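You operate a simulated robot arm through the tools that you are given. There is no shell and no other tool. Be economical: measure what you need, move in short steps, check, and stop when the job is done.

You run a simulated two-armed robot. Do the job below in one go: nothing can be reset, and whatever is moved stays where it is left.

## Task
Set the expansion valve to blow 3 bar on the tester; hold it while you turn its knob.
Fine: blow before and after, lever at FLOW; it ends in the green tray. Set down upright: expansion valve.

The check looks at the end state, three seconds after you hand in, the way a careful person would. Anything else that was tipped, shoved, dropped, spilled or broken makes it a failure.

## Robot
Two 7-joint arms with fingered hands on one trunk, on a base that drives. Base frame: it is fixed to the floor where the robot stands at the start and does not move with it; the origin is under the middle of the robot, x ahead of it, y to its left, z up. Readings come in mm, rad, newtons and seconds.
The left shoulder is at the start at [70, 172, 1127], the right one opposite. Places, roughly: blue bellows knob [1000, -100, 800]; expansion valve knob [900, 0, 900]; green PASS tray [1100, 300, 800]; orange lever [1100, -100, 800]; rubber pad [1100, 100, 800]. Payload 5 kg a hand.
The TCP of each hand is the grasp point between the finger pads, 43 mm short of the fingertips. In the tool frame z runs along the fingers and y along their closing line. The gripper opens to 144 mm. The gripper's body begins 50 mm behind the TCP. The gripper is a hand of 5 fingers: y runs from the thumb to the fingers, the wrist lies at [-21, -124, -221] in the tool frame.
Orientation is told as [roll, pitch, yaw] about the base's x, y, z axes, in that order, counted from this pose: with the fingers straight down and the wrist toward the robot, the tool's x, y and z point along [0, 1, 0], [1, 0, 0] and [0, 0, -1] of the base frame.

## Interface
- The arms move only by the tool servo_tool. It takes "left_moves", "right_moves" or both (then of equal length, played together; a hand with none holds still); each is a list that holds one entry, the list of rows, each a list of 6 numbers: the shift along the tool's x, y, z in cm, then the turn, a rotation vector about the tool's x, y, z in rad. In form: [[[tx, ty, tz, rx, ry, rz], ...]]. A call has 1 to 20 rows; each row shifts and turns the commanded pose from where the row before left it, along the tool's axes as they then stand. A row lasts 0.2 s, in which the tool goes at most 50 mm and 0.15 rad; a call with a longer step from one row to the next is refused whole. Where a pose cannot be reached the arm comes as near as it can. A force on the tool above 50 N (or 10 N above the force at the start of the call, whichever is more), or a blocked arm, ends the call early, and 0.2 s more pass. In this call time passes only in rows, and 0.2 s behind the last. It gives the time, the measured TCP pose, the force on the tool (base axes), the opening and the grip force at its end, in the units of the frame above (readings bear some noise), with the torque about the TCP (base axes, N m) and any sound that the robot's microphone picked up, and new pictures: "show" is both (left out), scene, wrist or none (wrist: the cameras of the hands that moved).
- Cameras (640 x 400 px; columns grow to the right, rows downward): "scene" is now at [141.8, 17.1, 1381.3]; the picture's right is [0.20, -0.98, -0.00], its down [-0.37, -0.07, -0.93] and it looks along [0.91, 0.18, -0.38] (base axes); focal length 260 px, centre (320, 200). "left" rides on the left gripper at [-86, -108, -168] in its tool frame; the picture's right is [-0.80, -0.28, 0.53], its down [0.54, -0.73, 0.42] and it looks along [0.27, 0.63, 0.73] (tool axes); focal length 275 px, centre (320, 200). "right" rides on the right gripper at [86, -108, -168] in its tool frame; the picture's right is [-0.80, 0.28, -0.53], its down [-0.54, -0.73, 0.42] and it looks along [-0.27, 0.63, 0.73] (tool axes); focal length 275 px, centre (320, 200). There is no depth. A picture from a camera that has moved, and an enlarged one, comes with that camera's place and axes in the base frame and with its lens.
- raise_lower(by): slides the trunk up (or, below 0, down) by that many mm; the arms and the scene camera ride with it, the base frame stays. It gives what a move gives, with no picture.
- base_move(legs): drives the robot by 1 to 6 legs, each [ahead, left, turn to the left] in mm, mm and rad, along the robot's own axes; the way and the turn of a leg run together, so that a leg with both is an arc; at most 1500 mm and 3.142 rad a leg. The arms and the cameras ride along, it lands a little off, and it stops where it bumps. It gives what a move gives, and a new picture of the scene camera.
- curl_fingers(index, middle, ring, little, thumb_bend, thumb_turn, hand): sets how far each is bent, from 0 (flat) to 1 (curled in); at 0.3 the hand is open as for a grip, at 0.7 the pads meet at the TCP. One left out holds its place. A second passes; each finger stops where it meets its share of the squeeze, and holds until it gets a number again. It is the only way to open and close the hand. It gives what a move gives, with no picture; readings hold the bend of each and the force on index, middle, ring, little, thumb and palm. thumb_turn goes from beside the hand (0) to across from the fingers (1), as for a grip.
- aim_head(pan, tilt): turns the head with the scene camera to pan (to the left, within 1.501 rad either way) and tilt (down, from -0.506 to 1.204), counted from straight ahead of the robot. It gives what a move gives, and a new picture of the scene camera.
- enlarge(camera, box): a new picture of the part [left, top, right, bottom] of that camera's present view, enlarged. It takes no simulated time.
- finish_job(): hands the job in; it is judged then, once.

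Work in short steps. Places have to be worked out from the pictures, the camera data and where the tool is seen: move nearer, look again, correct. Check each grasp and each placing, and mend what went wrong. You have 120 turns and 260 pictures in all, those below and enlarged ones among them. Open the grippers and draw the arms clear of the work before you hand the job in, unless the task says otherwise; then end with one line.

The tools are called as a command line: name --argument value ..., lists and objects as JSON in quotes. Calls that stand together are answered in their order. servo_tool: Moves the arms, as the interface text tells. Its arguments: {"type":"object","properties":{"left_moves":{"type":"array"},"right_moves":{"type":"array"},"show":{"type":"string","enum":["both","scene","wrist","none"]}},"required":[]} The other tools are called the same way: raise_lower (by) slides the trunk up or down; curl_fingers (index, middle, ring, little, thumb_bend, thumb_turn, hand) moves the fingers one by one; base_move (legs) drives the base; aim_head (pan, tilt) turns the head that bears the scene camera; enlarge (camera, box) takes an enlarged picture of a part of a camera's view; finish_job () hands the job in.

At the start:

```text
time: 0.0
left_ee_pos: [751.8, 357.2, 1179.1]
left_ee_rot: [0.001, 0.0, 0.0]
left_ft_force: [-0.4, 0.0, 0.2]
left_moment: [0.0, 0.0, -0.02]
left_finger_gap: 143.5
left_finger_force: 0.0
left_shape: jaw
left_bend: [0.3, 0.3, 0.3, 0.3, 0.3, 0.98]
left_finger forces: [0.0, 0.0, 0.1, 0.1, 0.1, 0.0]
right_ee_pos: [796.2, -243.4, 1244.2]
right_ee_rot: [-0.001, 0.001, 0.0]
right_ft_force: [0.6, -0.2, 0.2]
right_moment: [0.02, 0.01, 0.0]
right_finger_gap: 143.8
right_finger_force: 0.0
right_shape: jaw
right_bend: [0.3, 0.3, 0.3, 0.3, 0.3, 0.98]
right_finger forces: [0.1, 0.0, 0.0, 0.1, 0.0, 0.0]
trunk travel left (down, up): [-225.0, 715.0]
robot x, y, heading: [0.7, -1.3, 0.004]
head pan, tilt: [0.197, 0.384]
```

scene: 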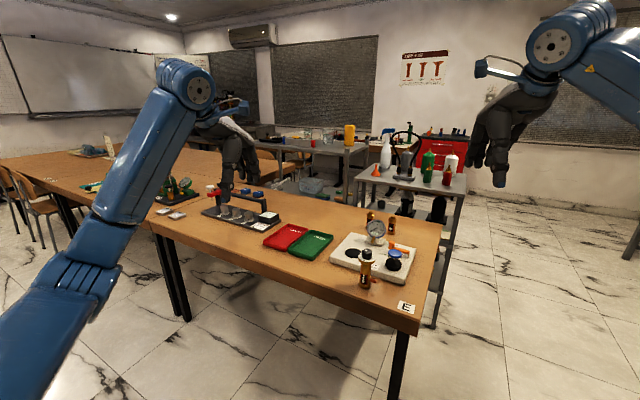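
right: 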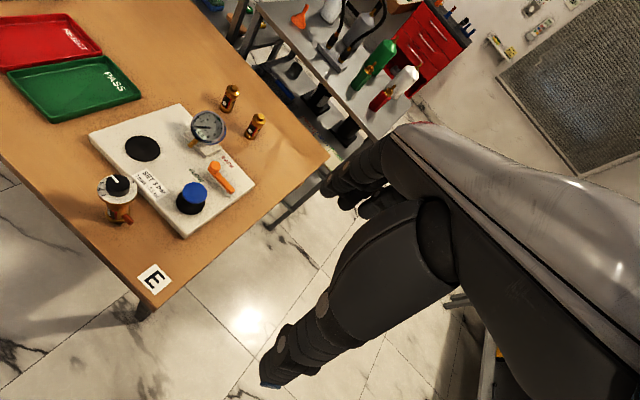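
left: 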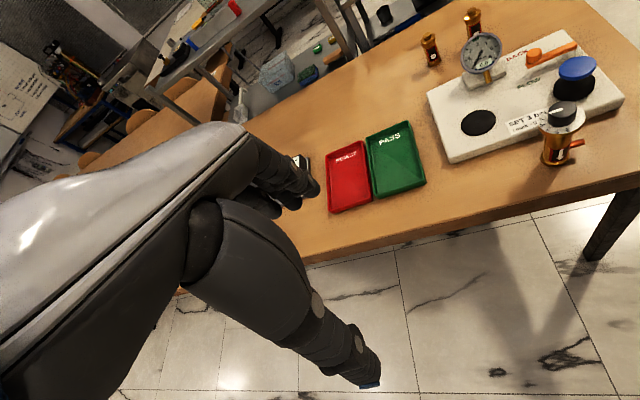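

I'll look closer at the tester and the valve before moving anything.

enlarge --camera "scene" --box '[320, 200, 440, 320]'

enlarge --camera "left" --box '[420, 0, 630, 180]'

enlarge --camera "right" --box '[80, 70, 290, 300]'

```text
3.33 times, centred on (380, 260) of scene
camera zoom: at [141.8, 17.1, 1381.3], right [0.2, -0.98, 0.0], down [-0.37, -0.07, -0.93], along [0.91, 0.18, -0.38], focal length 865 px, centre (120, 0)
```

zoom: 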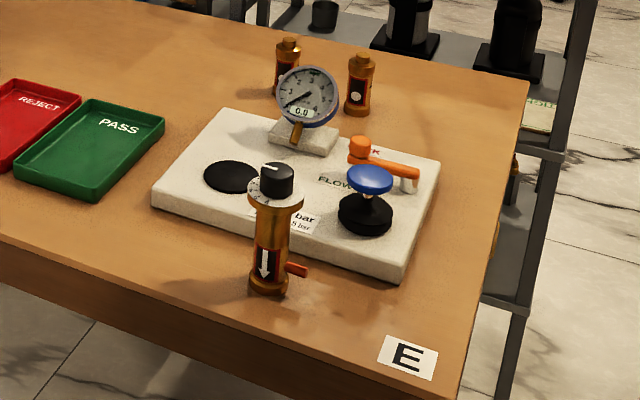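

```text
2.22 times, centred on (525, 90) of left
camera zoom: at [644.0, 271.1, 1347.4], right [-0.28, -0.8, -0.53], down [-0.73, 0.54, -0.42], along [0.63, 0.27, -0.73], focal length 612 px, centre (-136, 444)
```

zoom: 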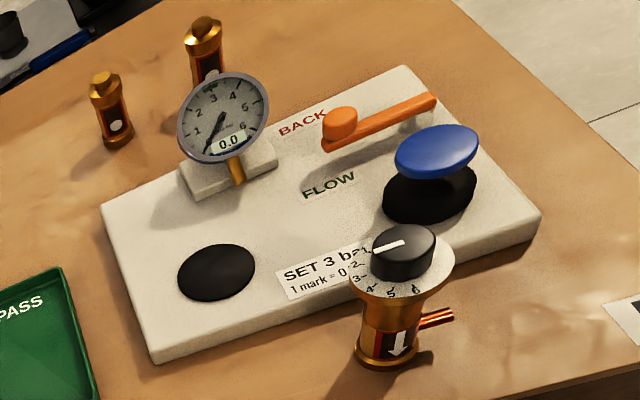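

```text
1.74 times, centred on (185, 185) of right
camera zoom: at [688.1, -158.2, 1411.5], right [0.28, -0.8, 0.53], down [-0.73, -0.54, -0.42], along [0.63, -0.27, -0.73], focal length 479 px, centre (555, 226)
```

zoom: 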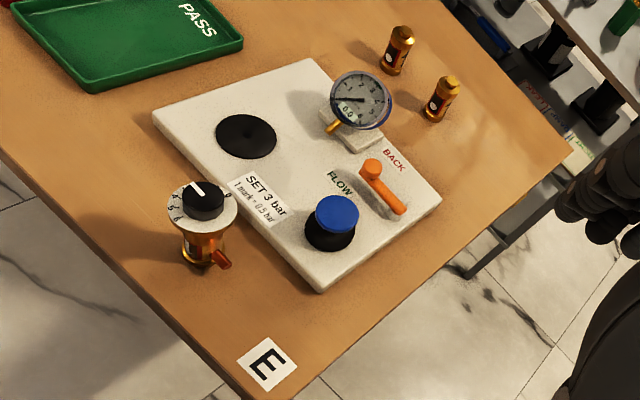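

The valve stands at about (893, 5), base near z=755, with its knob near z=890. The pad is near (1048, 60), the bellows top near (991, -94, 843) and the lever knob near (1085, -90, 825). I'll look down to see how much room the base has in front of the table.

aim_head --pan 0 --tilt 1.1

```text
time: 1.1
left_ee_pos: [752.8, 357.5, 1179.4]
left_ee_rot: [-0.002, -0.001, -0.001]
left_ft_force: [0.0, 0.2, -1.2]
left_moment: [-0.03, 0.0, -0.02]
left_finger_gap: 143.7
left_finger_force: 0.0
left_shape: jaw
left_bend: [0.3, 0.3, 0.3, 0.3, 0.3, 0.98]
left_finger forces: [0.0, 0.0, 0.0, 0.0, 0.0, 0.0]
right_ee_pos: [796.2, -243.3, 1244.3]
right_ee_rot: [0.0, 0.0, -0.001]
right_ft_force: [-0.7, 0.7, -0.6]
right_moment: [-0.01, 0.02, 0.0]
right_finger_gap: 143.6
right_finger_force: 0.0
right_shape: jaw
right_bend: [0.3, 0.3, 0.3, 0.3, 0.3, 0.98]
right_finger forces: [0.0, 0.1, 0.0, 0.1, 0.0, 0.0]
trunk travel left (down, up): [-225.0, 715.0]
robot x, y, heading: [0.3, 3.5, 0.001]
head pan, tilt: [0.0, 1.1]
camera scene: at [114.0, -1.1, 1323.1], right [0.0, -1.0, 0.0], down [-0.89, 0.0, -0.45], along [0.45, 0.0, -0.89], focal length 260 px, centre (320, 200)
```

scene: 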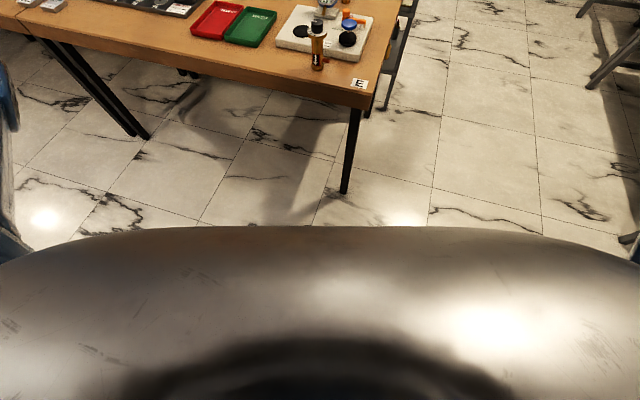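

There's clear floor ahead: the near table corner is around x=708, and the body at table height ends before x≈330. I'll drive forward 200 mm for reach and aim the head at the tester.

base_move --legs '[[200, 0, 0]]'

aim_head --pan 0.0 --tilt 0.7

enlarge --camera "scene" --box '[200, 80, 440, 230]'

```text
time: 2.7
left_ee_pos: [953.8, 354.1, 1179.7]
left_ee_rot: [0.0, 0.0, -0.004]
left_ft_force: [0.2, -0.7, 0.0]
left_moment: [0.0, 0.01, -0.01]
left_finger_gap: 143.8
left_finger_force: 0.1
left_shape: jaw
left_bend: [0.3, 0.3, 0.3, 0.3, 0.3, 0.98]
left_finger forces: [0.0, 0.0, 0.0, 0.0, 0.0, 0.1]
right_ee_pos: [995.1, -247.1, 1244.5]
right_ee_rot: [-0.001, 0.0, -0.004]
right_ft_force: [0.0, -0.7, 0.1]
right_moment: [0.0, 0.01, 0.0]
right_finger_gap: 143.8
right_finger_force: 0.1
right_shape: jaw
right_bend: [0.3, 0.3, 0.3, 0.3, 0.3, 0.98]
right_finger forces: [0.0, 0.1, 0.0, 0.0, 0.0, 0.0]
trunk travel left (down, up): [-225.0, 715.0]
robot x, y, heading: [202.0, 0.1, -0.003]
head pan, tilt: [0.0, 1.1]
camera scene: at [313.6, -1.8, 1323.1], right [0.0, -1.0, 0.0], down [-0.89, 0.0, -0.45], along [0.45, 0.0, -0.89], focal length 260 px, centre (320, 200)
```

scene: 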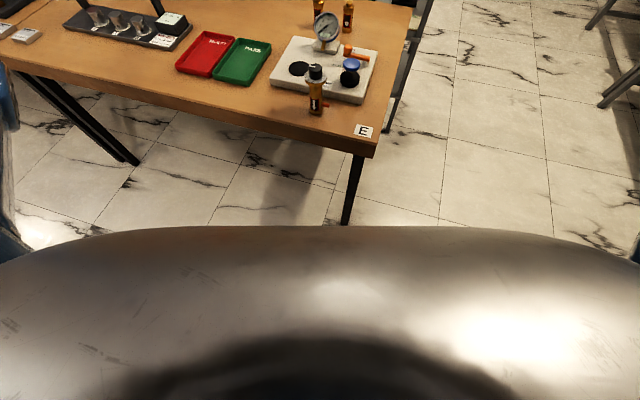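

```text
time: 3.5
left_ee_pos: [953.8, 354.9, 1178.8]
left_ee_rot: [-0.001, 0.0, -0.003]
left_ft_force: [-0.2, 0.5, 0.5]
left_moment: [0.01, -0.01, 0.03]
left_finger_gap: 143.7
left_finger_force: 0.1
left_shape: jaw
left_bend: [0.3, 0.3, 0.3, 0.3, 0.3, 0.98]
left_finger forces: [0.0, 0.1, 0.1, 0.1, 0.1, 0.1]
right_ee_pos: [993.1, -247.1, 1244.0]
right_ee_rot: [0.0, 0.0, -0.003]
right_ft_force: [0.1, -0.1, 0.4]
right_moment: [0.0, -0.02, 0.01]
right_finger_gap: 143.7
right_finger_force: 0.1
right_shape: jaw
right_bend: [0.3, 0.3, 0.3, 0.3, 0.3, 0.98]
right_finger forces: [0.0, 0.0, 0.0, 0.2, 0.1, 0.1]
trunk travel left (down, up): [-225.0, 715.0]
robot x, y, heading: [203.8, -1.1, -0.004]
head pan, tilt: [0.0, 0.7]
camera scene: at [334.7, -1.8, 1353.0], right [0.0, -1.0, 0.0], down [-0.64, 0.0, -0.76], along [0.76, 0.0, -0.64], focal length 260 px, centre (320, 200)
```

scene: 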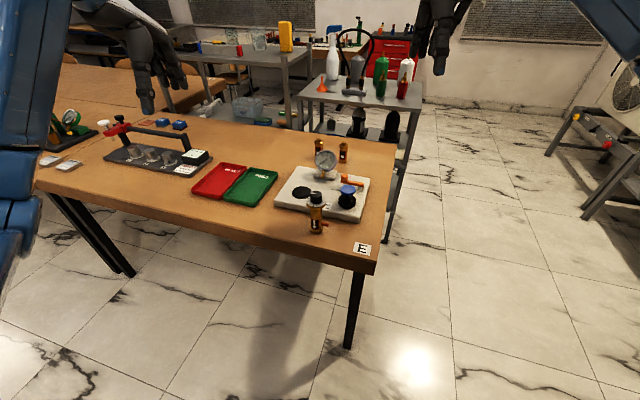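

```text
2.67 times, centred on (320, 155) of scene
camera zoom: at [334.7, -1.8, 1353.0], right [0.0, -1.0, 0.0], down [-0.64, 0.0, -0.76], along [0.76, 0.0, -0.64], focal length 692 px, centre (320, 320)
```

zoom: 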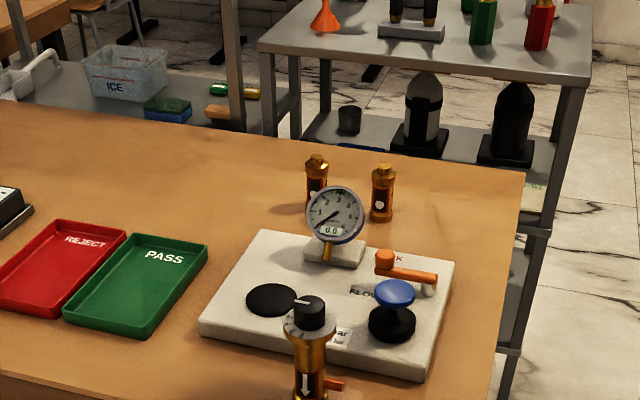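

The valve is confirmed near (900, 9); the disk is about 53 mm wide, the body about 30 mm and the knob about 30 mm. I'll turn the left hand sideways (fingers toward -y) high above the table.

servo_tool --left_moves '[[[0, 0, 0, 0, -0.1428, 0], [0, 0, 0, 0, -0.1428, 0], [0, 0, 0, 0, -0.1428, 0], [0, 0, 0, 0, -0.1428, 0], [0, 0, 0, 0, -0.1428, 0], [0, 0, 0, 0, -0.1428, 0], [0, 0, 0, 0, -0.1428, 0], [0, 0, 0, 0, -0.1428, 0], [0, 0, 0, 0, -0.1428, 0], [0, 0, 0, 0, -0.1428, 0], [0, 0, 0, 0, -0.1428, 0]]]' --show "both"

```text
time: 6.0
left_ee_pos: [952.9, 354.5, 1179.1]
left_ee_rot: [-1.573, 0.002, -0.003]
left_ft_force: [-0.1, 0.2, 0.1]
left_moment: [0.02, 0.02, 0.0]
left_finger_gap: 143.6
left_finger_force: 0.0
left_shape: jaw
left_bend: [0.3, 0.3, 0.3, 0.3, 0.3, 0.98]
left_finger forces: [0.1, 0.0, 0.1, 0.1, 0.0, 0.1]
right_ee_pos: [995.9, -246.4, 1243.6]
right_ee_rot: [-0.001, -0.001, -0.002]
right_ft_force: [-0.4, -0.2, -0.4]
right_moment: [0.0, 0.01, 0.01]
right_finger_gap: 143.9
right_finger_force: 0.1
right_shape: jaw
right_bend: [0.3, 0.3, 0.3, 0.3, 0.3, 0.98]
right_finger forces: [0.1, 0.0, 0.0, 0.0, 0.1, 0.0]
trunk travel left (down, up): [-225.0, 715.0]
robot x, y, heading: [202.2, -0.6, -0.002]
head pan, tilt: [0.0, 0.7]
camera scene: at [335.6, -1.7, 1353.0], right [0.0, -1.0, 0.0], down [-0.64, 0.0, -0.76], along [0.76, 0.0, -0.64], focal length 260 px, centre (320, 200)
camera left: at [845.5, 522.5, 1266.0], right [-0.28, -0.53, 0.8], down [-0.73, -0.42, -0.54], along [0.62, -0.73, -0.27], focal length 275 px, centre (320, 200)
```

scene: 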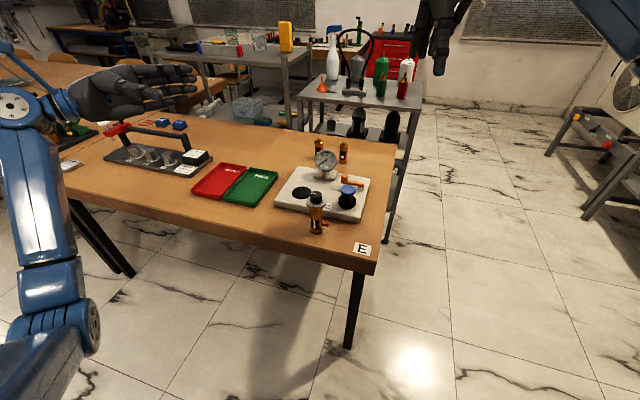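
left: 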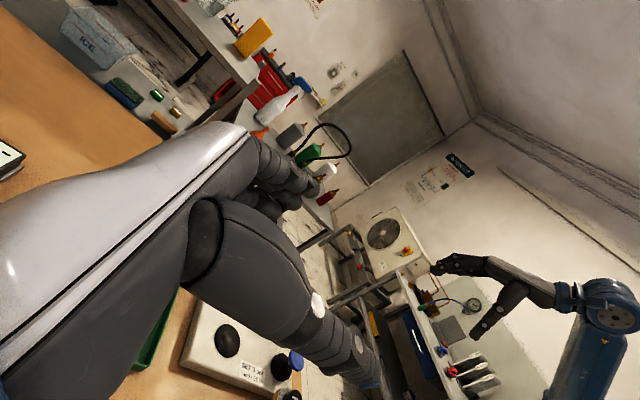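

The hand's orientation is right. I'll lower it to about (900, 150, 818), left of the valve with the fingertips still about 100 mm short of it.

servo_tool --left_moves '[[[3.6, -0.53, 2.04, 0, 0, 0], [3.6, -0.53, 2.04, 0, 0, 0], [3.6, -0.53, 2.04, 0, 0, 0], [3.6, -0.53, 2.04, 0, 0, 0], [3.6, -0.53, 2.04, 0, 0, 0], [3.6, -0.53, 2.04, 0, 0, 0], [3.6, -0.53, 2.04, 0, 0, 0], [3.6, -0.53, 2.04, 0, 0, 0], [3.6, -0.53, 2.04, 0, 0, 0], [3.6, -0.53, 2.04, 0, 0, 0]]]' --show "both"

enlarge --camera "scene" --box '[200, 130, 400, 255]'

```text
time: 8.2
left_ee_pos: [897.0, 155.4, 828.5]
left_ee_rot: [-1.57, -0.017, 0.007]
left_ft_force: [15.0, 17.7, 40.2]
left_moment: [5.23, -1.99, -1.1]
left_finger_gap: 143.6
left_finger_force: 0.0
left_shape: jaw
left_bend: [0.3, 0.3, 0.3, 0.3, 0.3, 0.98]
left_finger forces: [0.0, 0.1, 0.0, 2.3, 0.0, 39.2]
right_ee_pos: [990.8, -244.5, 1248.7]
right_ee_rot: [0.001, -0.003, 0.0]
right_ft_force: [0.4, 0.5, 0.8]
right_moment: [-0.04, -0.08, -0.06]
right_finger_gap: 143.6
right_finger_force: 0.1
right_shape: jaw
right_bend: [0.3, 0.3, 0.3, 0.3, 0.3, 0.98]
right_finger forces: [0.0, 0.0, 0.1, 0.0, 0.0, 0.0]
trunk travel left (down, up): [-225.0, 715.0]
robot x, y, heading: [201.3, 0.8, -0.004]
head pan, tilt: [0.0, 0.7]
camera scene: at [331.3, -0.8, 1354.6], right [0.0, -1.0, 0.0], down [-0.64, 0.0, -0.77], along [0.77, 0.0, -0.64], focal length 260 px, centre (320, 200)
camera left: at [787.3, 323.6, 912.7], right [-0.29, -0.54, 0.79], down [-0.71, -0.43, -0.55], along [0.64, -0.73, -0.26], focal length 275 px, centre (320, 200)
```

scene: 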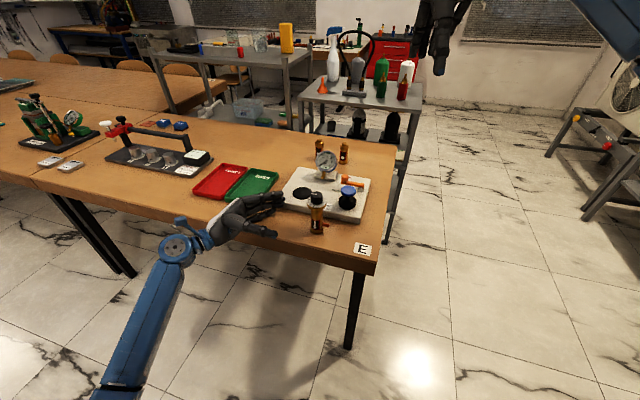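
left: 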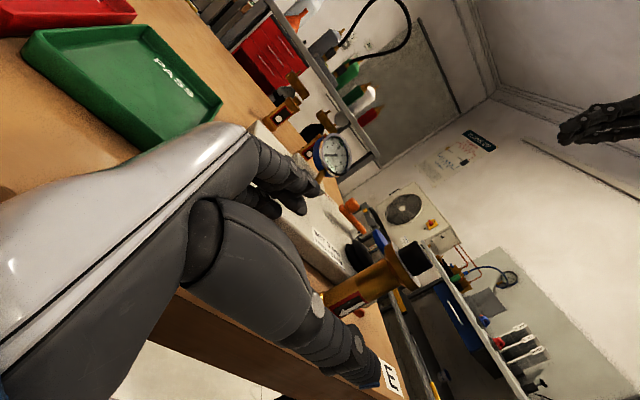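

```text
3.20 times, centred on (300, 192) of scene
camera zoom: at [331.3, -0.8, 1354.6], right [0.0, -1.0, 0.0], down [-0.64, 0.0, -0.77], along [0.77, 0.0, -0.64], focal length 831 px, centre (384, 224)
```

zoom: 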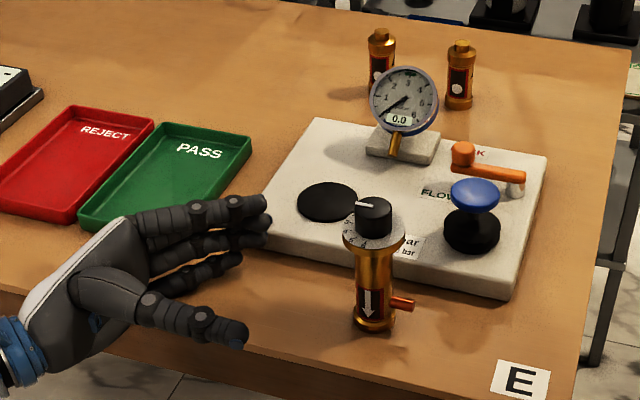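

The lower edge of the palm touched the table (the force is upward), so the hand needs tilting. I'll raise it and tilt the fingers about 27° down so the palm clears.

servo_tool --left_moves '[[[-3, 0, 0, 0, 0, 0], [0, 0, 0, 0, 0.12, 0], [0, 0, 0, 0, 0.12, 0], [0, 0, 0, 0, 0.12, 0], [0, 0, 0, 0, 0.11, 0]]]' --show "both"

enlarge --camera "scene" --box '[200, 130, 400, 255]'

```text
time: 9.3
left_ee_pos: [898.1, 150.4, 849.0]
left_ee_rot: [-1.098, 0.0, -0.003]
left_ft_force: [-0.4, -1.0, -0.1]
left_moment: [-0.02, -0.02, -0.01]
left_finger_gap: 143.7
left_finger_force: 0.1
left_shape: jaw
left_bend: [0.3, 0.3, 0.3, 0.3, 0.3, 0.98]
left_finger forces: [0.0, 0.0, 0.1, 0.0, 0.0, 0.1]
right_ee_pos: [995.1, -247.4, 1244.3]
right_ee_rot: [-0.001, -0.001, -0.006]
right_ft_force: [0.4, -0.1, -0.2]
right_moment: [0.02, 0.02, 0.0]
right_finger_gap: 143.7
right_finger_force: 0.0
right_shape: jaw
right_bend: [0.3, 0.3, 0.3, 0.3, 0.3, 0.98]
right_finger forces: [0.1, 0.0, 0.0, 0.1, 0.1, 0.0]
trunk travel left (down, up): [-225.0, 715.0]
robot x, y, heading: [201.0, 1.2, -0.002]
head pan, tilt: [0.0, 0.7]
camera scene: at [335.2, -2.0, 1353.0], right [0.0, -1.0, 0.0], down [-0.64, 0.0, -0.76], along [0.76, 0.0, -0.64], focal length 260 px, centre (320, 200)
camera left: at [790.8, 261.2, 1002.1], right [-0.29, -0.84, 0.47], down [-0.73, -0.13, -0.67], along [0.62, -0.53, -0.57], focal length 275 px, centre (320, 200)
```

scene: 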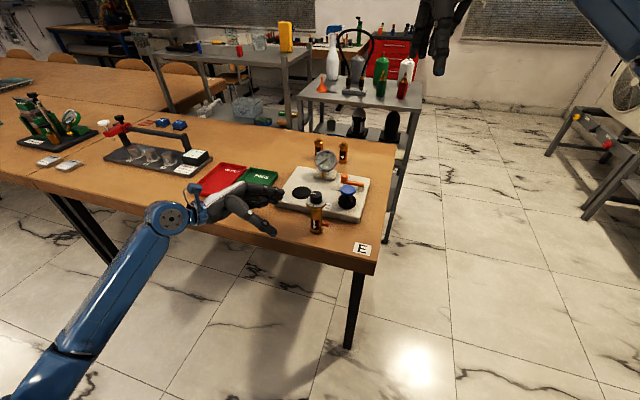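
left: 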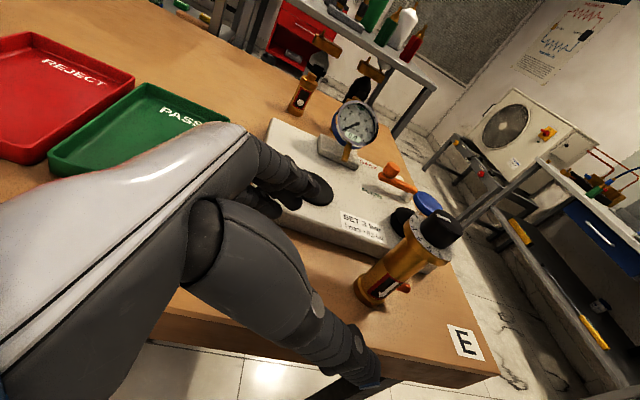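

```text
3.20 times, centred on (300, 192) of scene
camera zoom: at [335.2, -2.0, 1353.0], right [0.0, -1.0, 0.0], down [-0.64, 0.0, -0.76], along [0.76, 0.0, -0.64], focal length 831 px, centre (384, 224)
```

zoom: 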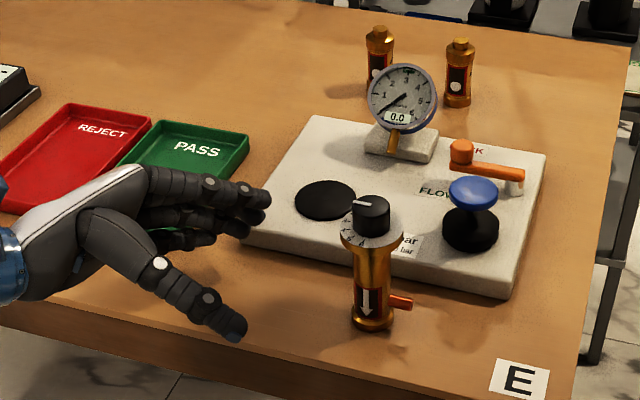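

The board's front edge is only about 40 mm behind the valve, so low fingers would hit it. I'll fold ring and little into the palm and grip with index, middle and thumb.

curl_fingers --hand "left" --ring 1 --little 1

enlarge --camera "scene" --box '[200, 150, 360, 250]'

enlarge --camera "left" --box '[160, 60, 480, 400]'

```text
time: 10.3
left_ee_pos: [899.0, 150.8, 848.3]
left_ee_rot: [-1.099, 0.001, -0.004]
left_ft_force: [0.8, -0.7, -0.4]
left_moment: [-0.02, -0.02, 0.02]
left_finger_gap: 149.2
left_finger_force: 0.1
left_shape: fingers
left_bend: [0.3, 0.3, 1.0, 1.0, 0.3, 0.98]
left_finger forces: [0.0, 0.0, 0.0, 0.1, 0.0, 0.1]
right_ee_pos: [995.8, -246.6, 1243.0]
right_ee_rot: [0.0, 0.001, -0.003]
right_ft_force: [0.1, 0.6, 0.1]
right_moment: [-0.03, -0.01, 0.05]
right_finger_gap: 143.8
right_finger_force: 0.1
right_shape: jaw
right_bend: [0.3, 0.3, 0.3, 0.3, 0.3, 0.98]
right_finger forces: [0.1, 0.1, 0.1, 0.0, 0.1, 0.0]
trunk travel left (down, up): [-225.0, 715.0]
robot x, y, heading: [198.6, 1.8, -0.007]
head pan, tilt: [0.0, 0.7]
```

```text
4.00 times, centred on (280, 200) of scene
camera zoom: at [335.2, -1.9, 1353.0], right [0.0, -1.0, 0.0], down [-0.64, 0.0, -0.76], along [0.76, 0.0, -0.64], focal length 1038 px, centre (480, 200)
```

zoom: 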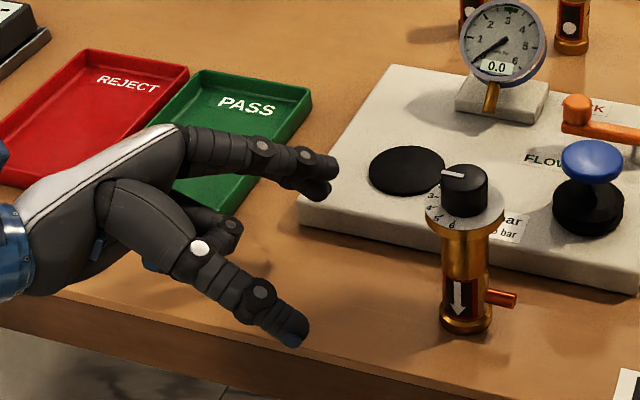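

```text
1.18 times, centred on (320, 230) of left
camera zoom: at [790.8, 261.6, 1002.6], right [-0.29, -0.84, 0.47], down [-0.73, -0.13, -0.68], along [0.62, -0.53, -0.57], focal length 324 px, centre (320, 165)
```

zoom: 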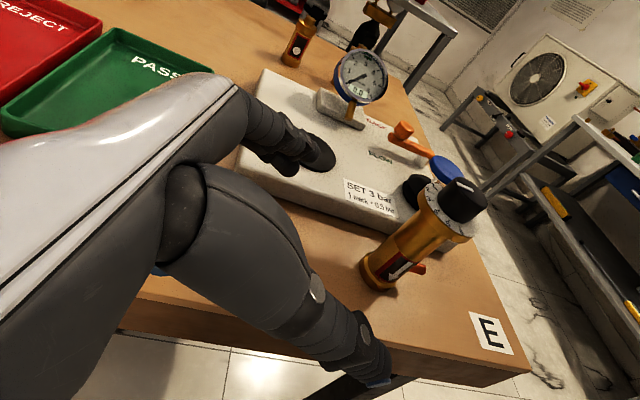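

Table height comes out at 755 again and the valve axis at about (898, 8). I'll slide the open hand around the body to TCP (899, 10, 818).

servo_tool --left_moves '[[[-0.95, 0, 3.5, 0, 0, 0], [-0.95, 0, 3.5, 0, 0, 0], [-0.95, 0, 3.5, 0, 0, 0], [-0.95, 0, 3.5, 0, 0, 0]]]' --show "both"

enlarge --camera "scene" --box '[240, 150, 400, 250]'

```text
time: 11.3
left_ee_pos: [897.2, 8.4, 819.5]
left_ee_rot: [-1.1, 0.0, -0.003]
left_ft_force: [0.5, 0.3, -0.4]
left_moment: [0.0, 0.02, 0.0]
left_finger_gap: 149.7
left_finger_force: 0.1
left_shape: fingers
left_bend: [0.3, 0.3, 1.0, 1.0, 0.3, 0.98]
left_finger forces: [0.1, 0.1, 0.0, 0.0, 0.0, 0.1]
right_ee_pos: [995.5, -247.1, 1243.5]
right_ee_rot: [0.001, 0.001, -0.003]
right_ft_force: [-0.2, 0.1, -1.0]
right_moment: [0.02, 0.02, 0.01]
right_finger_gap: 143.6
right_finger_force: 0.1
right_shape: jaw
right_bend: [0.3, 0.3, 0.3, 0.3, 0.3, 0.98]
right_finger forces: [0.0, 0.1, 0.1, 0.0, 0.0, 0.0]
trunk travel left (down, up): [-225.0, 715.0]
robot x, y, heading: [198.4, 1.6, -0.003]
head pan, tilt: [0.0, 0.7]
camera scene: at [335.4, -2.9, 1353.0], right [0.0, -1.0, 0.0], down [-0.64, 0.0, -0.76], along [0.76, 0.0, -0.64], focal length 260 px, centre (320, 200)
camera left: at [789.9, 119.4, 973.7], right [-0.29, -0.84, 0.47], down [-0.73, -0.13, -0.68], along [0.63, -0.53, -0.57], focal length 275 px, centre (320, 200)
```

scene: 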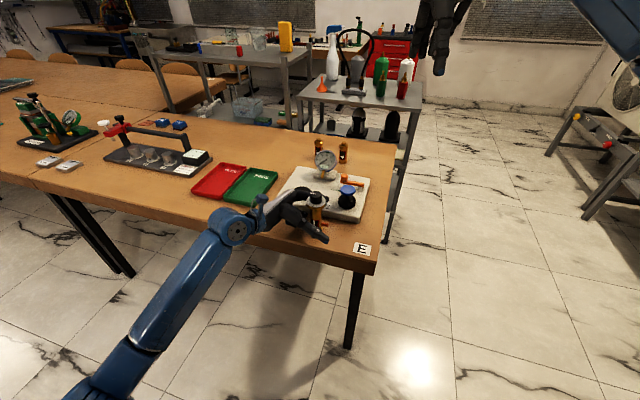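
left: 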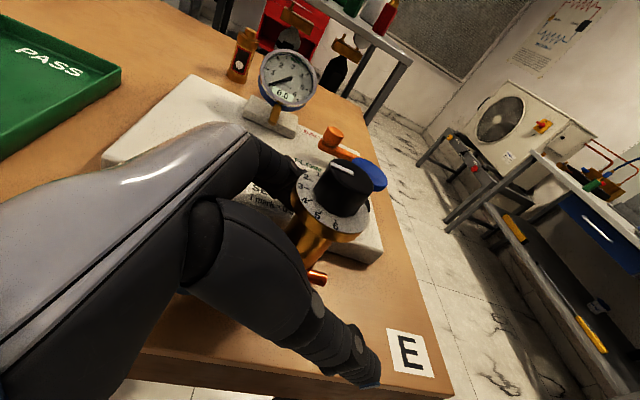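

```text
4.00 times, centred on (320, 200) of scene
camera zoom: at [335.4, -2.9, 1353.0], right [0.0, -1.0, 0.0], down [-0.64, 0.0, -0.76], along [0.76, 0.0, -0.64], focal length 1038 px, centre (320, 200)
```

zoom: 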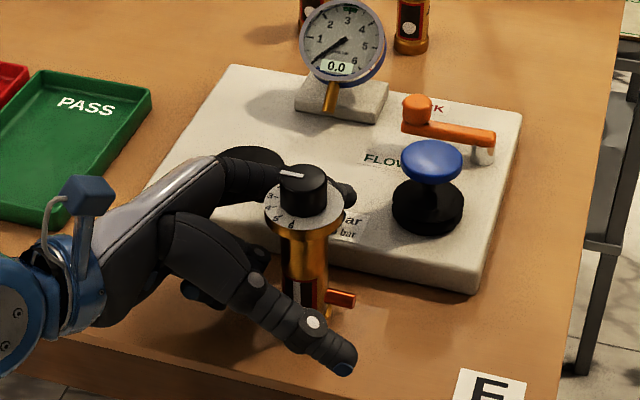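

The hand is well placed around the body. I'll close index, middle and thumb part-way and look.

curl_fingers --hand "left" --index 0.52 --middle 0.52 --thumb_bend 0.52

enlarge --camera "scene" --box '[270, 170, 366, 230]'

enlarge --camera "left" --box '[200, 120, 440, 390]'

```text
time: 12.3
left_ee_pos: [897.3, 7.7, 820.7]
left_ee_rot: [-1.101, -0.001, -0.003]
left_ft_force: [1.0, -0.4, 0.3]
left_moment: [0.01, -0.04, -0.01]
left_finger_gap: 72.0
left_finger_force: 0.0
left_shape: fingers
left_bend: [0.52, 0.52, 1.0, 1.0, 0.52, 0.98]
left_finger forces: [0.1, 0.1, 0.0, 0.1, 0.0, 0.1]
right_ee_pos: [994.6, -245.8, 1243.4]
right_ee_rot: [0.001, -0.002, -0.004]
right_ft_force: [0.8, 0.2, 0.6]
right_moment: [-0.01, -0.02, -0.02]
right_finger_gap: 143.6
right_finger_force: 0.1
right_shape: jaw
right_bend: [0.3, 0.3, 0.3, 0.3, 0.3, 0.98]
right_finger forces: [0.0, 0.0, 0.0, 0.0, 0.0, 0.1]
trunk travel left (down, up): [-225.0, 715.0]
robot x, y, heading: [196.0, 0.5, -0.006]
head pan, tilt: [0.0, 0.7]
```

```text
6.67 times, centred on (318, 200) of scene
camera zoom: at [335.2, -2.0, 1353.0], right [0.0, -1.0, 0.0], down [-0.64, 0.0, -0.76], along [0.76, 0.0, -0.64], focal length 1730 px, centre (333, 200)
```

zoom: 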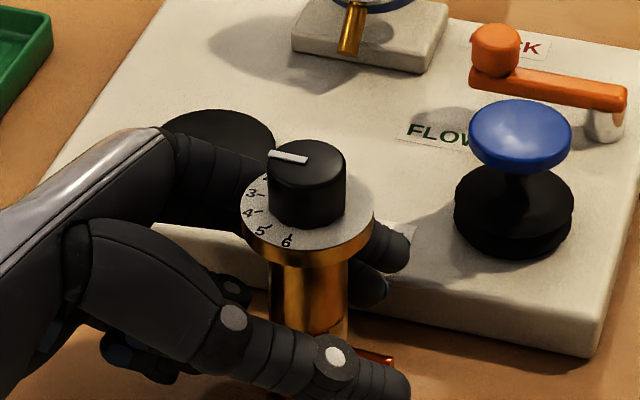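

```text
1.48 times, centred on (320, 255) of left
camera zoom: at [789.7, 120.2, 973.5], right [-0.29, -0.84, 0.47], down [-0.73, -0.13, -0.68], along [0.62, -0.53, -0.57], focal length 408 px, centre (320, 118)
```

zoom: 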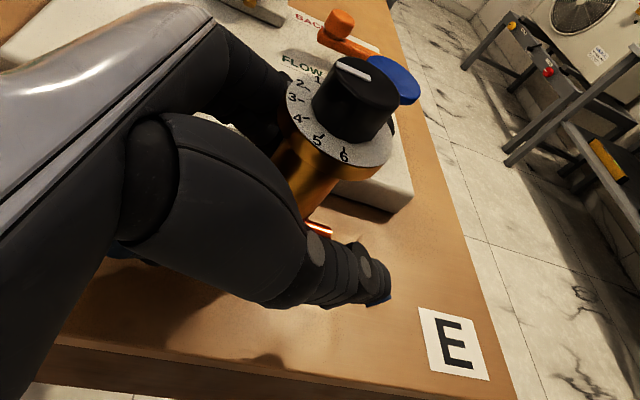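

No contact yet and it's centred. I'll close to grip.

curl_fingers --hand "left" --index 0.75 --middle 0.75 --thumb_bend 0.75

enlarge --camera "scene" --box '[270, 170, 366, 230]'

```text
time: 13.3
left_ee_pos: [897.6, 9.7, 819.4]
left_ee_rot: [-1.1, 0.001, -0.002]
left_ft_force: [-0.5, -0.4, -2.7]
left_moment: [-0.01, -0.01, 0.01]
left_finger_gap: 4.8
left_finger_force: 17.1
left_shape: fingers
left_bend: [0.74, 0.74, 1.0, 1.0, 0.71, 0.97]
left_finger forces: [11.4, 6.7, 0.0, 0.0, 15.8, 0.0]
right_ee_pos: [995.0, -246.9, 1243.0]
right_ee_rot: [0.001, 0.001, -0.004]
right_ft_force: [-0.3, -0.4, 0.2]
right_moment: [0.01, -0.02, -0.01]
right_finger_gap: 143.7
right_finger_force: 0.2
right_shape: jaw
right_bend: [0.3, 0.3, 0.3, 0.3, 0.3, 0.98]
right_finger forces: [0.0, 0.0, 0.0, 0.1, 0.1, 0.0]
trunk travel left (down, up): [-225.0, 715.0]
robot x, y, heading: [201.8, 1.2, 0.002]
head pan, tilt: [0.0, 0.7]
```

```text
6.67 times, centred on (318, 200) of scene
camera zoom: at [335.4, -1.9, 1353.0], right [0.0, -1.0, 0.0], down [-0.64, 0.0, -0.76], along [0.76, 0.0, -0.64], focal length 1730 px, centre (333, 200)
```

zoom: 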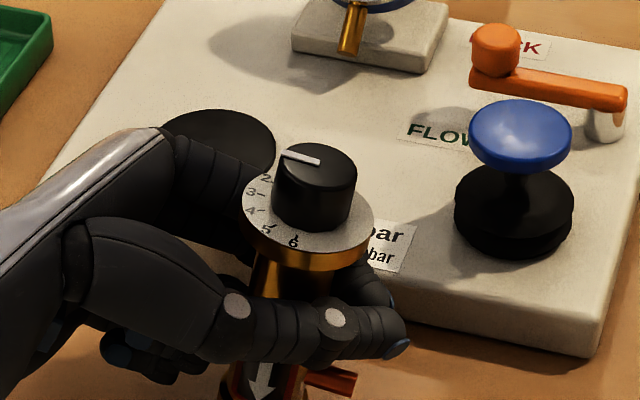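

The grip holds (16 N), but the valve leaned about 8–10° as the fingers closed, base toward the left. I'll lift it clear and roll the hand to stand it upright, then look.

servo_tool --left_moves '[[[-1.0, 0, -0.5, 0, 0, 0], [-1.8, 0, -0.9, 0, 0, 0], [-1.8, 0, -0.9, 0, 0, 0], [-1.8, 0, -0.9, 0, 0, 0], [-1.8, 0, -0.9, 0, 0, 0], [0, 0, 0, 0, -0.08, 0], [0, 0, 0, 0, -0.08, 0]]]' --show "both"

enlarge --camera "scene" --box '[250, 130, 378, 210]'

```text
time: 14.9
left_ee_pos: [897.6, 7.8, 911.3]
left_ee_rot: [-1.262, 0.001, -0.003]
left_ft_force: [0.2, 0.0, -3.1]
left_moment: [-0.01, -0.01, 0.01]
left_finger_gap: 4.5
left_finger_force: 17.1
left_shape: fingers
left_bend: [0.74, 0.74, 1.0, 1.0, 0.71, 0.97]
left_finger forces: [11.3, 6.6, 0.0, 0.0, 15.8, 0.0]
right_ee_pos: [994.8, -247.2, 1244.2]
right_ee_rot: [0.001, 0.001, -0.004]
right_ft_force: [1.0, -0.5, 0.2]
right_moment: [0.0, -0.02, 0.01]
right_finger_gap: 143.7
right_finger_force: 0.1
right_shape: jaw
right_bend: [0.3, 0.3, 0.3, 0.3, 0.3, 0.98]
right_finger forces: [0.0, 0.0, 0.0, 0.1, 0.1, 0.0]
trunk travel left (down, up): [-225.0, 715.0]
robot x, y, heading: [199.2, 1.6, -0.006]
head pan, tilt: [0.0, 0.7]
camera scene: at [335.3, -2.0, 1353.1], right [0.0, -1.0, 0.0], down [-0.64, 0.0, -0.76], along [0.76, 0.0, -0.64], focal length 260 px, centre (320, 200)
camera left: at [790.3, 141.8, 1044.9], right [-0.29, -0.75, 0.6], down [-0.73, -0.24, -0.65], along [0.62, -0.62, -0.48], focal length 275 px, centre (320, 200)
```

scene: 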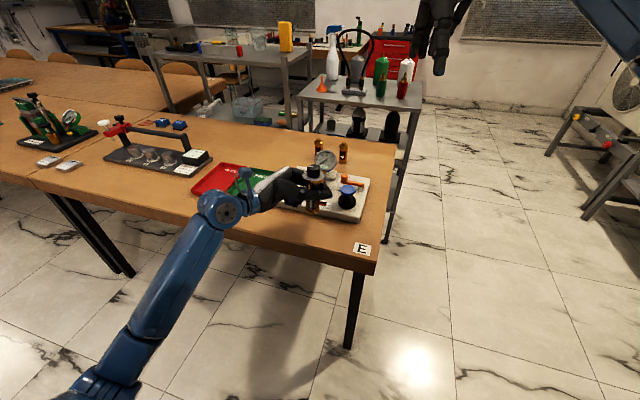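
left: 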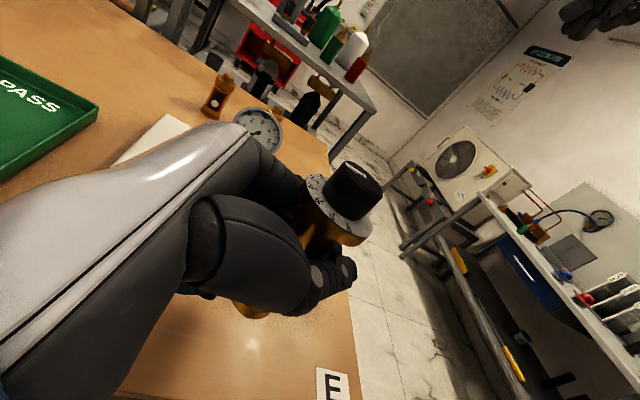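

```text
5.00 times, centred on (314, 170) of scene
camera zoom: at [335.3, -2.0, 1353.1], right [0.0, -1.0, 0.0], down [-0.64, 0.0, -0.76], along [0.76, 0.0, -0.64], focal length 1298 px, centre (350, 350)
```

zoom: 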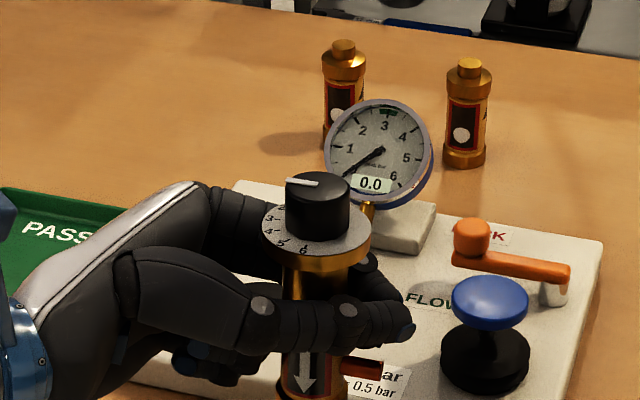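

The valve now stands upright in the hand. I'll use the right wrist camera for the lever position and the valve's lean.

enlarge --camera "right" --box '[0, 100, 320, 300]'

```text
2.00 times, centred on (160, 200) of right
camera zoom: at [887.0, -161.1, 1411.4], right [0.28, -0.8, 0.53], down [-0.73, -0.54, -0.42], along [0.63, -0.27, -0.73], focal length 551 px, centre (640, 200)
```

zoom: 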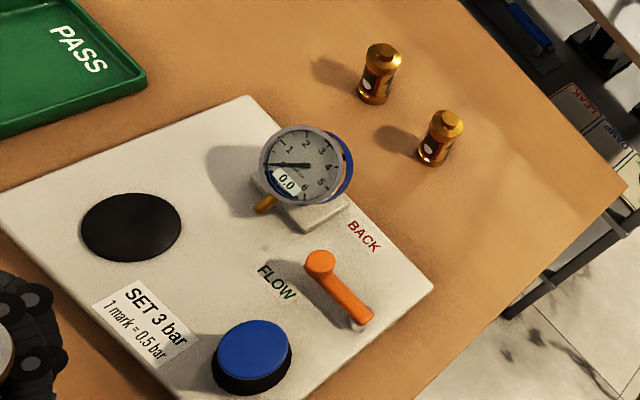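

The lever lies between BACK and FLOW, so I'll push it to FLOW later. First I'll carry the valve over the pad, near (1052, 62).

servo_tool --left_moves '[[[0.27, 2.96, -0.84, 0, 0, 0], [0.27, 2.96, -0.84, 0, 0, 0], [0.27, 2.96, -0.84, 0, 0, 0], [0.27, 2.96, -0.84, 0, 0, 0], [0.27, 2.96, -0.84, 0, 0, 0], [1.9, 0, 0.6, 0, 0, 0], [0.95, 0, 0.3, 0, 0, 0]]]' --show "both"

enlarge --camera "scene" --box '[250, 130, 378, 210]'

enlarge --camera "right" --box '[0, 100, 240, 300]'

```text
time: 16.6
left_ee_pos: [1046.7, 51.2, 880.2]
left_ee_rot: [-1.261, 0.0, -0.003]
left_ft_force: [0.0, -0.2, -3.0]
left_moment: [-0.02, 0.0, -0.02]
left_finger_gap: 4.5
left_finger_force: 16.3
left_shape: fingers
left_bend: [0.74, 0.74, 1.0, 1.0, 0.71, 0.97]
left_finger forces: [11.1, 6.5, 0.1, 0.0, 15.7, 0.0]
right_ee_pos: [995.1, -246.5, 1243.2]
right_ee_rot: [-0.001, 0.001, -0.003]
right_ft_force: [0.4, -0.5, 0.6]
right_moment: [-0.01, 0.02, 0.03]
right_finger_gap: 144.0
right_finger_force: 0.0
right_shape: jaw
right_bend: [0.3, 0.3, 0.3, 0.3, 0.3, 0.98]
right_finger forces: [0.0, 0.1, 0.1, 0.1, 0.0, 0.0]
trunk travel left (down, up): [-225.0, 715.0]
robot x, y, heading: [195.9, 4.1, -0.005]
head pan, tilt: [0.0, 0.7]
camera scene: at [335.7, -2.1, 1353.0], right [0.0, -1.0, 0.0], down [-0.64, 0.0, -0.76], along [0.76, 0.0, -0.64], focal length 260 px, centre (320, 200)
camera left: at [939.2, 185.3, 1014.4], right [-0.29, -0.75, 0.6], down [-0.73, -0.24, -0.65], along [0.62, -0.62, -0.48], focal length 275 px, centre (320, 200)
```

scene: 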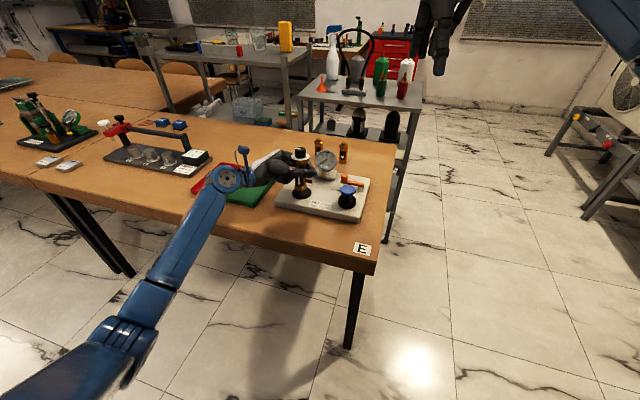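
left: 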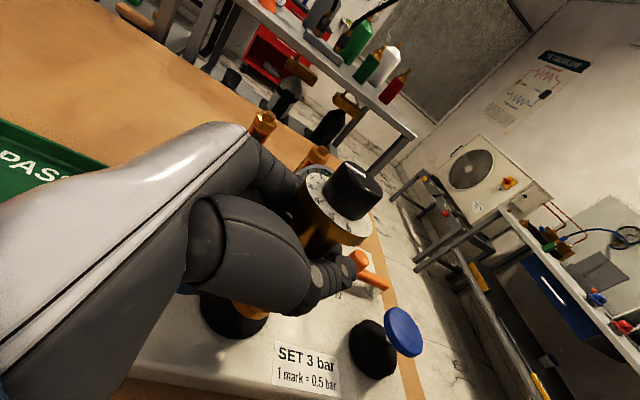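

```text
5.00 times, centred on (314, 170) of scene
camera zoom: at [335.7, -2.1, 1353.0], right [0.0, -1.0, 0.0], down [-0.64, 0.0, -0.76], along [0.76, 0.0, -0.64], focal length 1298 px, centre (350, 350)
```

zoom: 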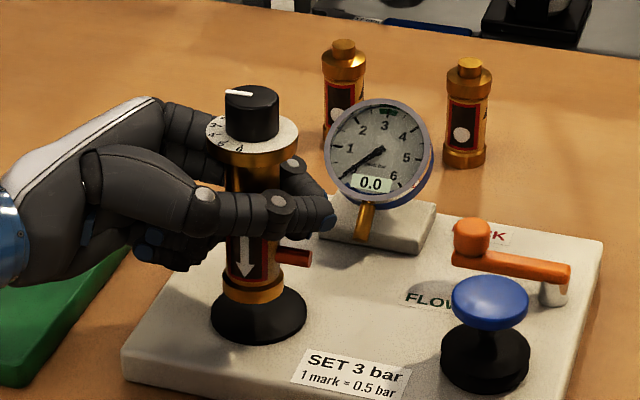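

```text
2.00 times, centred on (120, 200) of right
camera zoom: at [887.4, -161.1, 1411.2], right [0.28, -0.8, 0.53], down [-0.73, -0.54, -0.42], along [0.63, -0.27, -0.73], focal length 551 px, centre (720, 200)
```

zoom: 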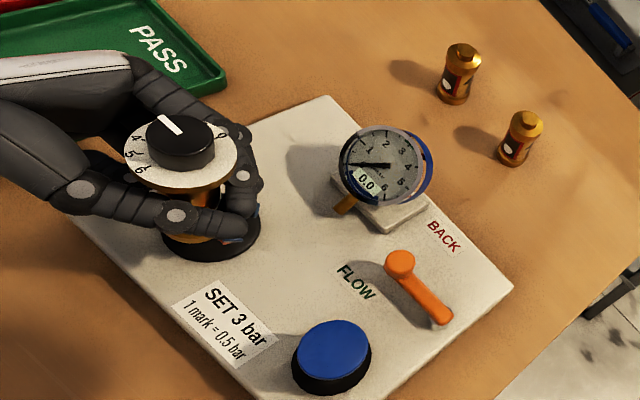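

The valve base is centred over the pad about 17 mm up, with about 3° of residual lean. I'll correct the lean and lower it to contact.

servo_tool --left_moves '[[[0, 0, 0, 0, -0.05, 0], [0.6, 0, 0.16, 0, 0, 0], [0.5, 0, 0.13, 0, 0, 0], [0.3, 0, 0.08, 0, 0, 0], [0.2, 0, 0.05, 0, 0, 0]]]' --show "none"

enlarge --camera "scene" --box '[260, 130, 388, 210]'

```text
time: 17.8
left_ee_pos: [1047.7, 50.5, 863.9]
left_ee_rot: [-1.31, 0.001, -0.003]
left_ft_force: [-0.7, 0.1, -2.8]
left_moment: [0.0, -0.01, 0.03]
left_finger_gap: 4.2
left_finger_force: 18.7
left_shape: fingers
left_bend: [0.74, 0.74, 1.0, 1.0, 0.71, 0.97]
left_finger forces: [11.3, 6.4, 4.8, 0.0, 15.7, 0.0]
right_ee_pos: [995.3, -246.2, 1244.4]
right_ee_rot: [0.0, 0.002, -0.003]
right_ft_force: [0.0, -0.3, -0.1]
right_moment: [-0.02, -0.05, -0.02]
right_finger_gap: 143.6
right_finger_force: 0.0
right_shape: jaw
right_bend: [0.3, 0.3, 0.3, 0.3, 0.3, 0.98]
right_finger forces: [0.1, 0.0, 0.0, 0.0, 0.0, 0.1]
trunk travel left (down, up): [-225.0, 715.0]
robot x, y, heading: [199.0, -1.2, -0.004]
head pan, tilt: [0.0, 0.7]
```

```text
5.00 times, centred on (324, 170) of scene
camera zoom: at [335.5, -2.0, 1353.0], right [0.0, -1.0, 0.0], down [-0.64, 0.0, -0.76], along [0.76, 0.0, -0.64], focal length 1298 px, centre (300, 350)
```

zoom: 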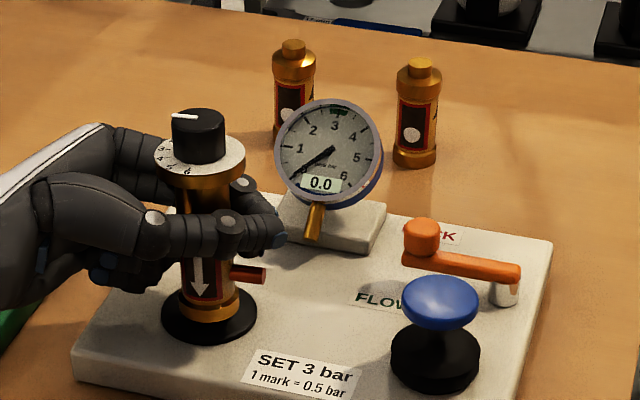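

No pad contact yet (force unchanged at -2.8 N). I'll keep lowering in small steps.

servo_tool --left_moves '[[[0.2, 0, 0.05, 0, 0, 0], [0.2, 0, 0.05, 0, 0, 0]]]' --show "none"

enlarge --camera "scene" --box '[260, 150, 340, 210]'

```text
time: 18.4
left_ee_pos: [1047.3, 51.2, 861.1]
left_ee_rot: [-1.311, -0.001, -0.004]
left_ft_force: [-0.3, -0.4, -2.0]
left_moment: [-0.04, 0.01, 0.02]
left_finger_gap: 4.4
left_finger_force: 19.1
left_shape: fingers
left_bend: [0.74, 0.74, 1.0, 1.0, 0.71, 0.97]
left_finger forces: [11.2, 6.5, 4.8, 0.0, 15.6, 0.0]
right_ee_pos: [995.0, -247.0, 1244.0]
right_ee_rot: [-0.001, 0.001, -0.002]
right_ft_force: [0.7, -0.3, 0.0]
right_moment: [0.0, -0.02, 0.0]
right_finger_gap: 143.7
right_finger_force: 0.1
right_shape: jaw
right_bend: [0.3, 0.3, 0.3, 0.3, 0.3, 0.98]
right_finger forces: [0.0, 0.0, 0.0, 0.0, 0.0, 0.0]
trunk travel left (down, up): [-225.0, 715.0]
robot x, y, heading: [204.1, 1.3, 0.0]
head pan, tilt: [0.0, 0.7]
```

```text
6.67 times, centred on (300, 180) of scene
camera zoom: at [335.5, -1.9, 1353.0], right [0.0, -1.0, 0.0], down [-0.64, 0.0, -0.76], along [0.76, 0.0, -0.64], focal length 1730 px, centre (453, 333)
```

zoom: 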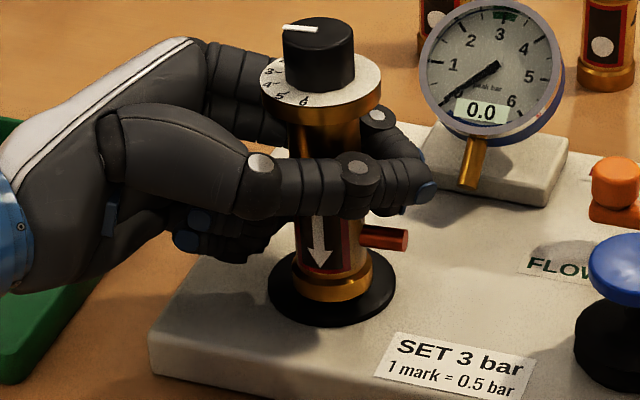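

Force dropped slightly and the base is nearly on the pad. A few more millimetres.

servo_tool --left_moves '[[[0.15, 0, 0.04, 0, 0, 0], [0.15, 0, 0.04, 0, 0, 0]]]' --show "none"

```text
time: 18.9
left_ee_pos: [1047.8, 51.0, 856.2]
left_ee_rot: [-1.31, -0.001, -0.004]
left_ft_force: [-0.3, -0.7, -1.9]
left_moment: [-0.01, 0.02, 0.01]
left_finger_gap: 4.3
left_finger_force: 19.5
left_shape: fingers
left_bend: [0.74, 0.74, 1.0, 1.0, 0.71, 0.97]
left_finger forces: [11.2, 6.5, 4.7, 0.0, 15.7, 0.0]
right_ee_pos: [994.9, -247.3, 1245.0]
right_ee_rot: [0.0, 0.001, -0.002]
right_ft_force: [0.2, 0.4, -0.2]
right_moment: [-0.02, 0.0, 0.01]
right_finger_gap: 143.8
right_finger_force: 0.1
right_shape: jaw
right_bend: [0.3, 0.3, 0.3, 0.3, 0.3, 0.98]
right_finger forces: [0.0, 0.0, 0.0, 0.0, 0.0, 0.0]
trunk travel left (down, up): [-225.0, 715.0]
robot x, y, heading: [200.1, -0.3, -0.004]
head pan, tilt: [0.0, 0.7]
```

servo_tool --left_moves '[[[0.15, 0, 0.04, 0, 0, 0], [0.15, 0, 0.04, 0, 0, 0]]]' --show "none"

enlarge --camera "scene" --box '[260, 150, 340, 210]'

```text
time: 19.6
left_ee_pos: [1046.3, 50.9, 854.9]
left_ee_rot: [-1.311, 0.001, -0.004]
left_ft_force: [0.8, -0.8, -1.6]
left_moment: [0.0, -0.07, -0.02]
left_finger_gap: 4.3
left_finger_force: 19.1
left_shape: fingers
left_bend: [0.74, 0.74, 1.0, 1.0, 0.71, 0.97]
left_finger forces: [10.9, 6.9, 4.8, 0.0, 15.9, 0.0]
right_ee_pos: [995.1, -246.6, 1244.1]
right_ee_rot: [0.001, 0.001, -0.005]
right_ft_force: [0.5, -0.6, 0.7]
right_moment: [-0.01, 0.0, -0.02]
right_finger_gap: 143.7
right_finger_force: 0.1
right_shape: jaw
right_bend: [0.3, 0.3, 0.3, 0.3, 0.3, 0.98]
right_finger forces: [0.0, 0.0, 0.0, 0.0, 0.0, 0.0]
trunk travel left (down, up): [-225.0, 715.0]
robot x, y, heading: [198.5, 3.9, -0.005]
head pan, tilt: [0.0, 0.7]
```

```text
6.67 times, centred on (300, 180) of scene
camera zoom: at [335.3, -1.9, 1353.1], right [0.0, -1.0, 0.0], down [-0.64, 0.0, -0.76], along [0.76, 0.0, -0.64], focal length 1730 px, centre (453, 333)
```

zoom: 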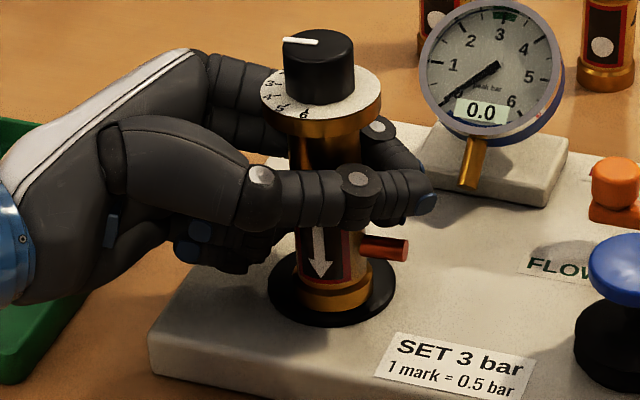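

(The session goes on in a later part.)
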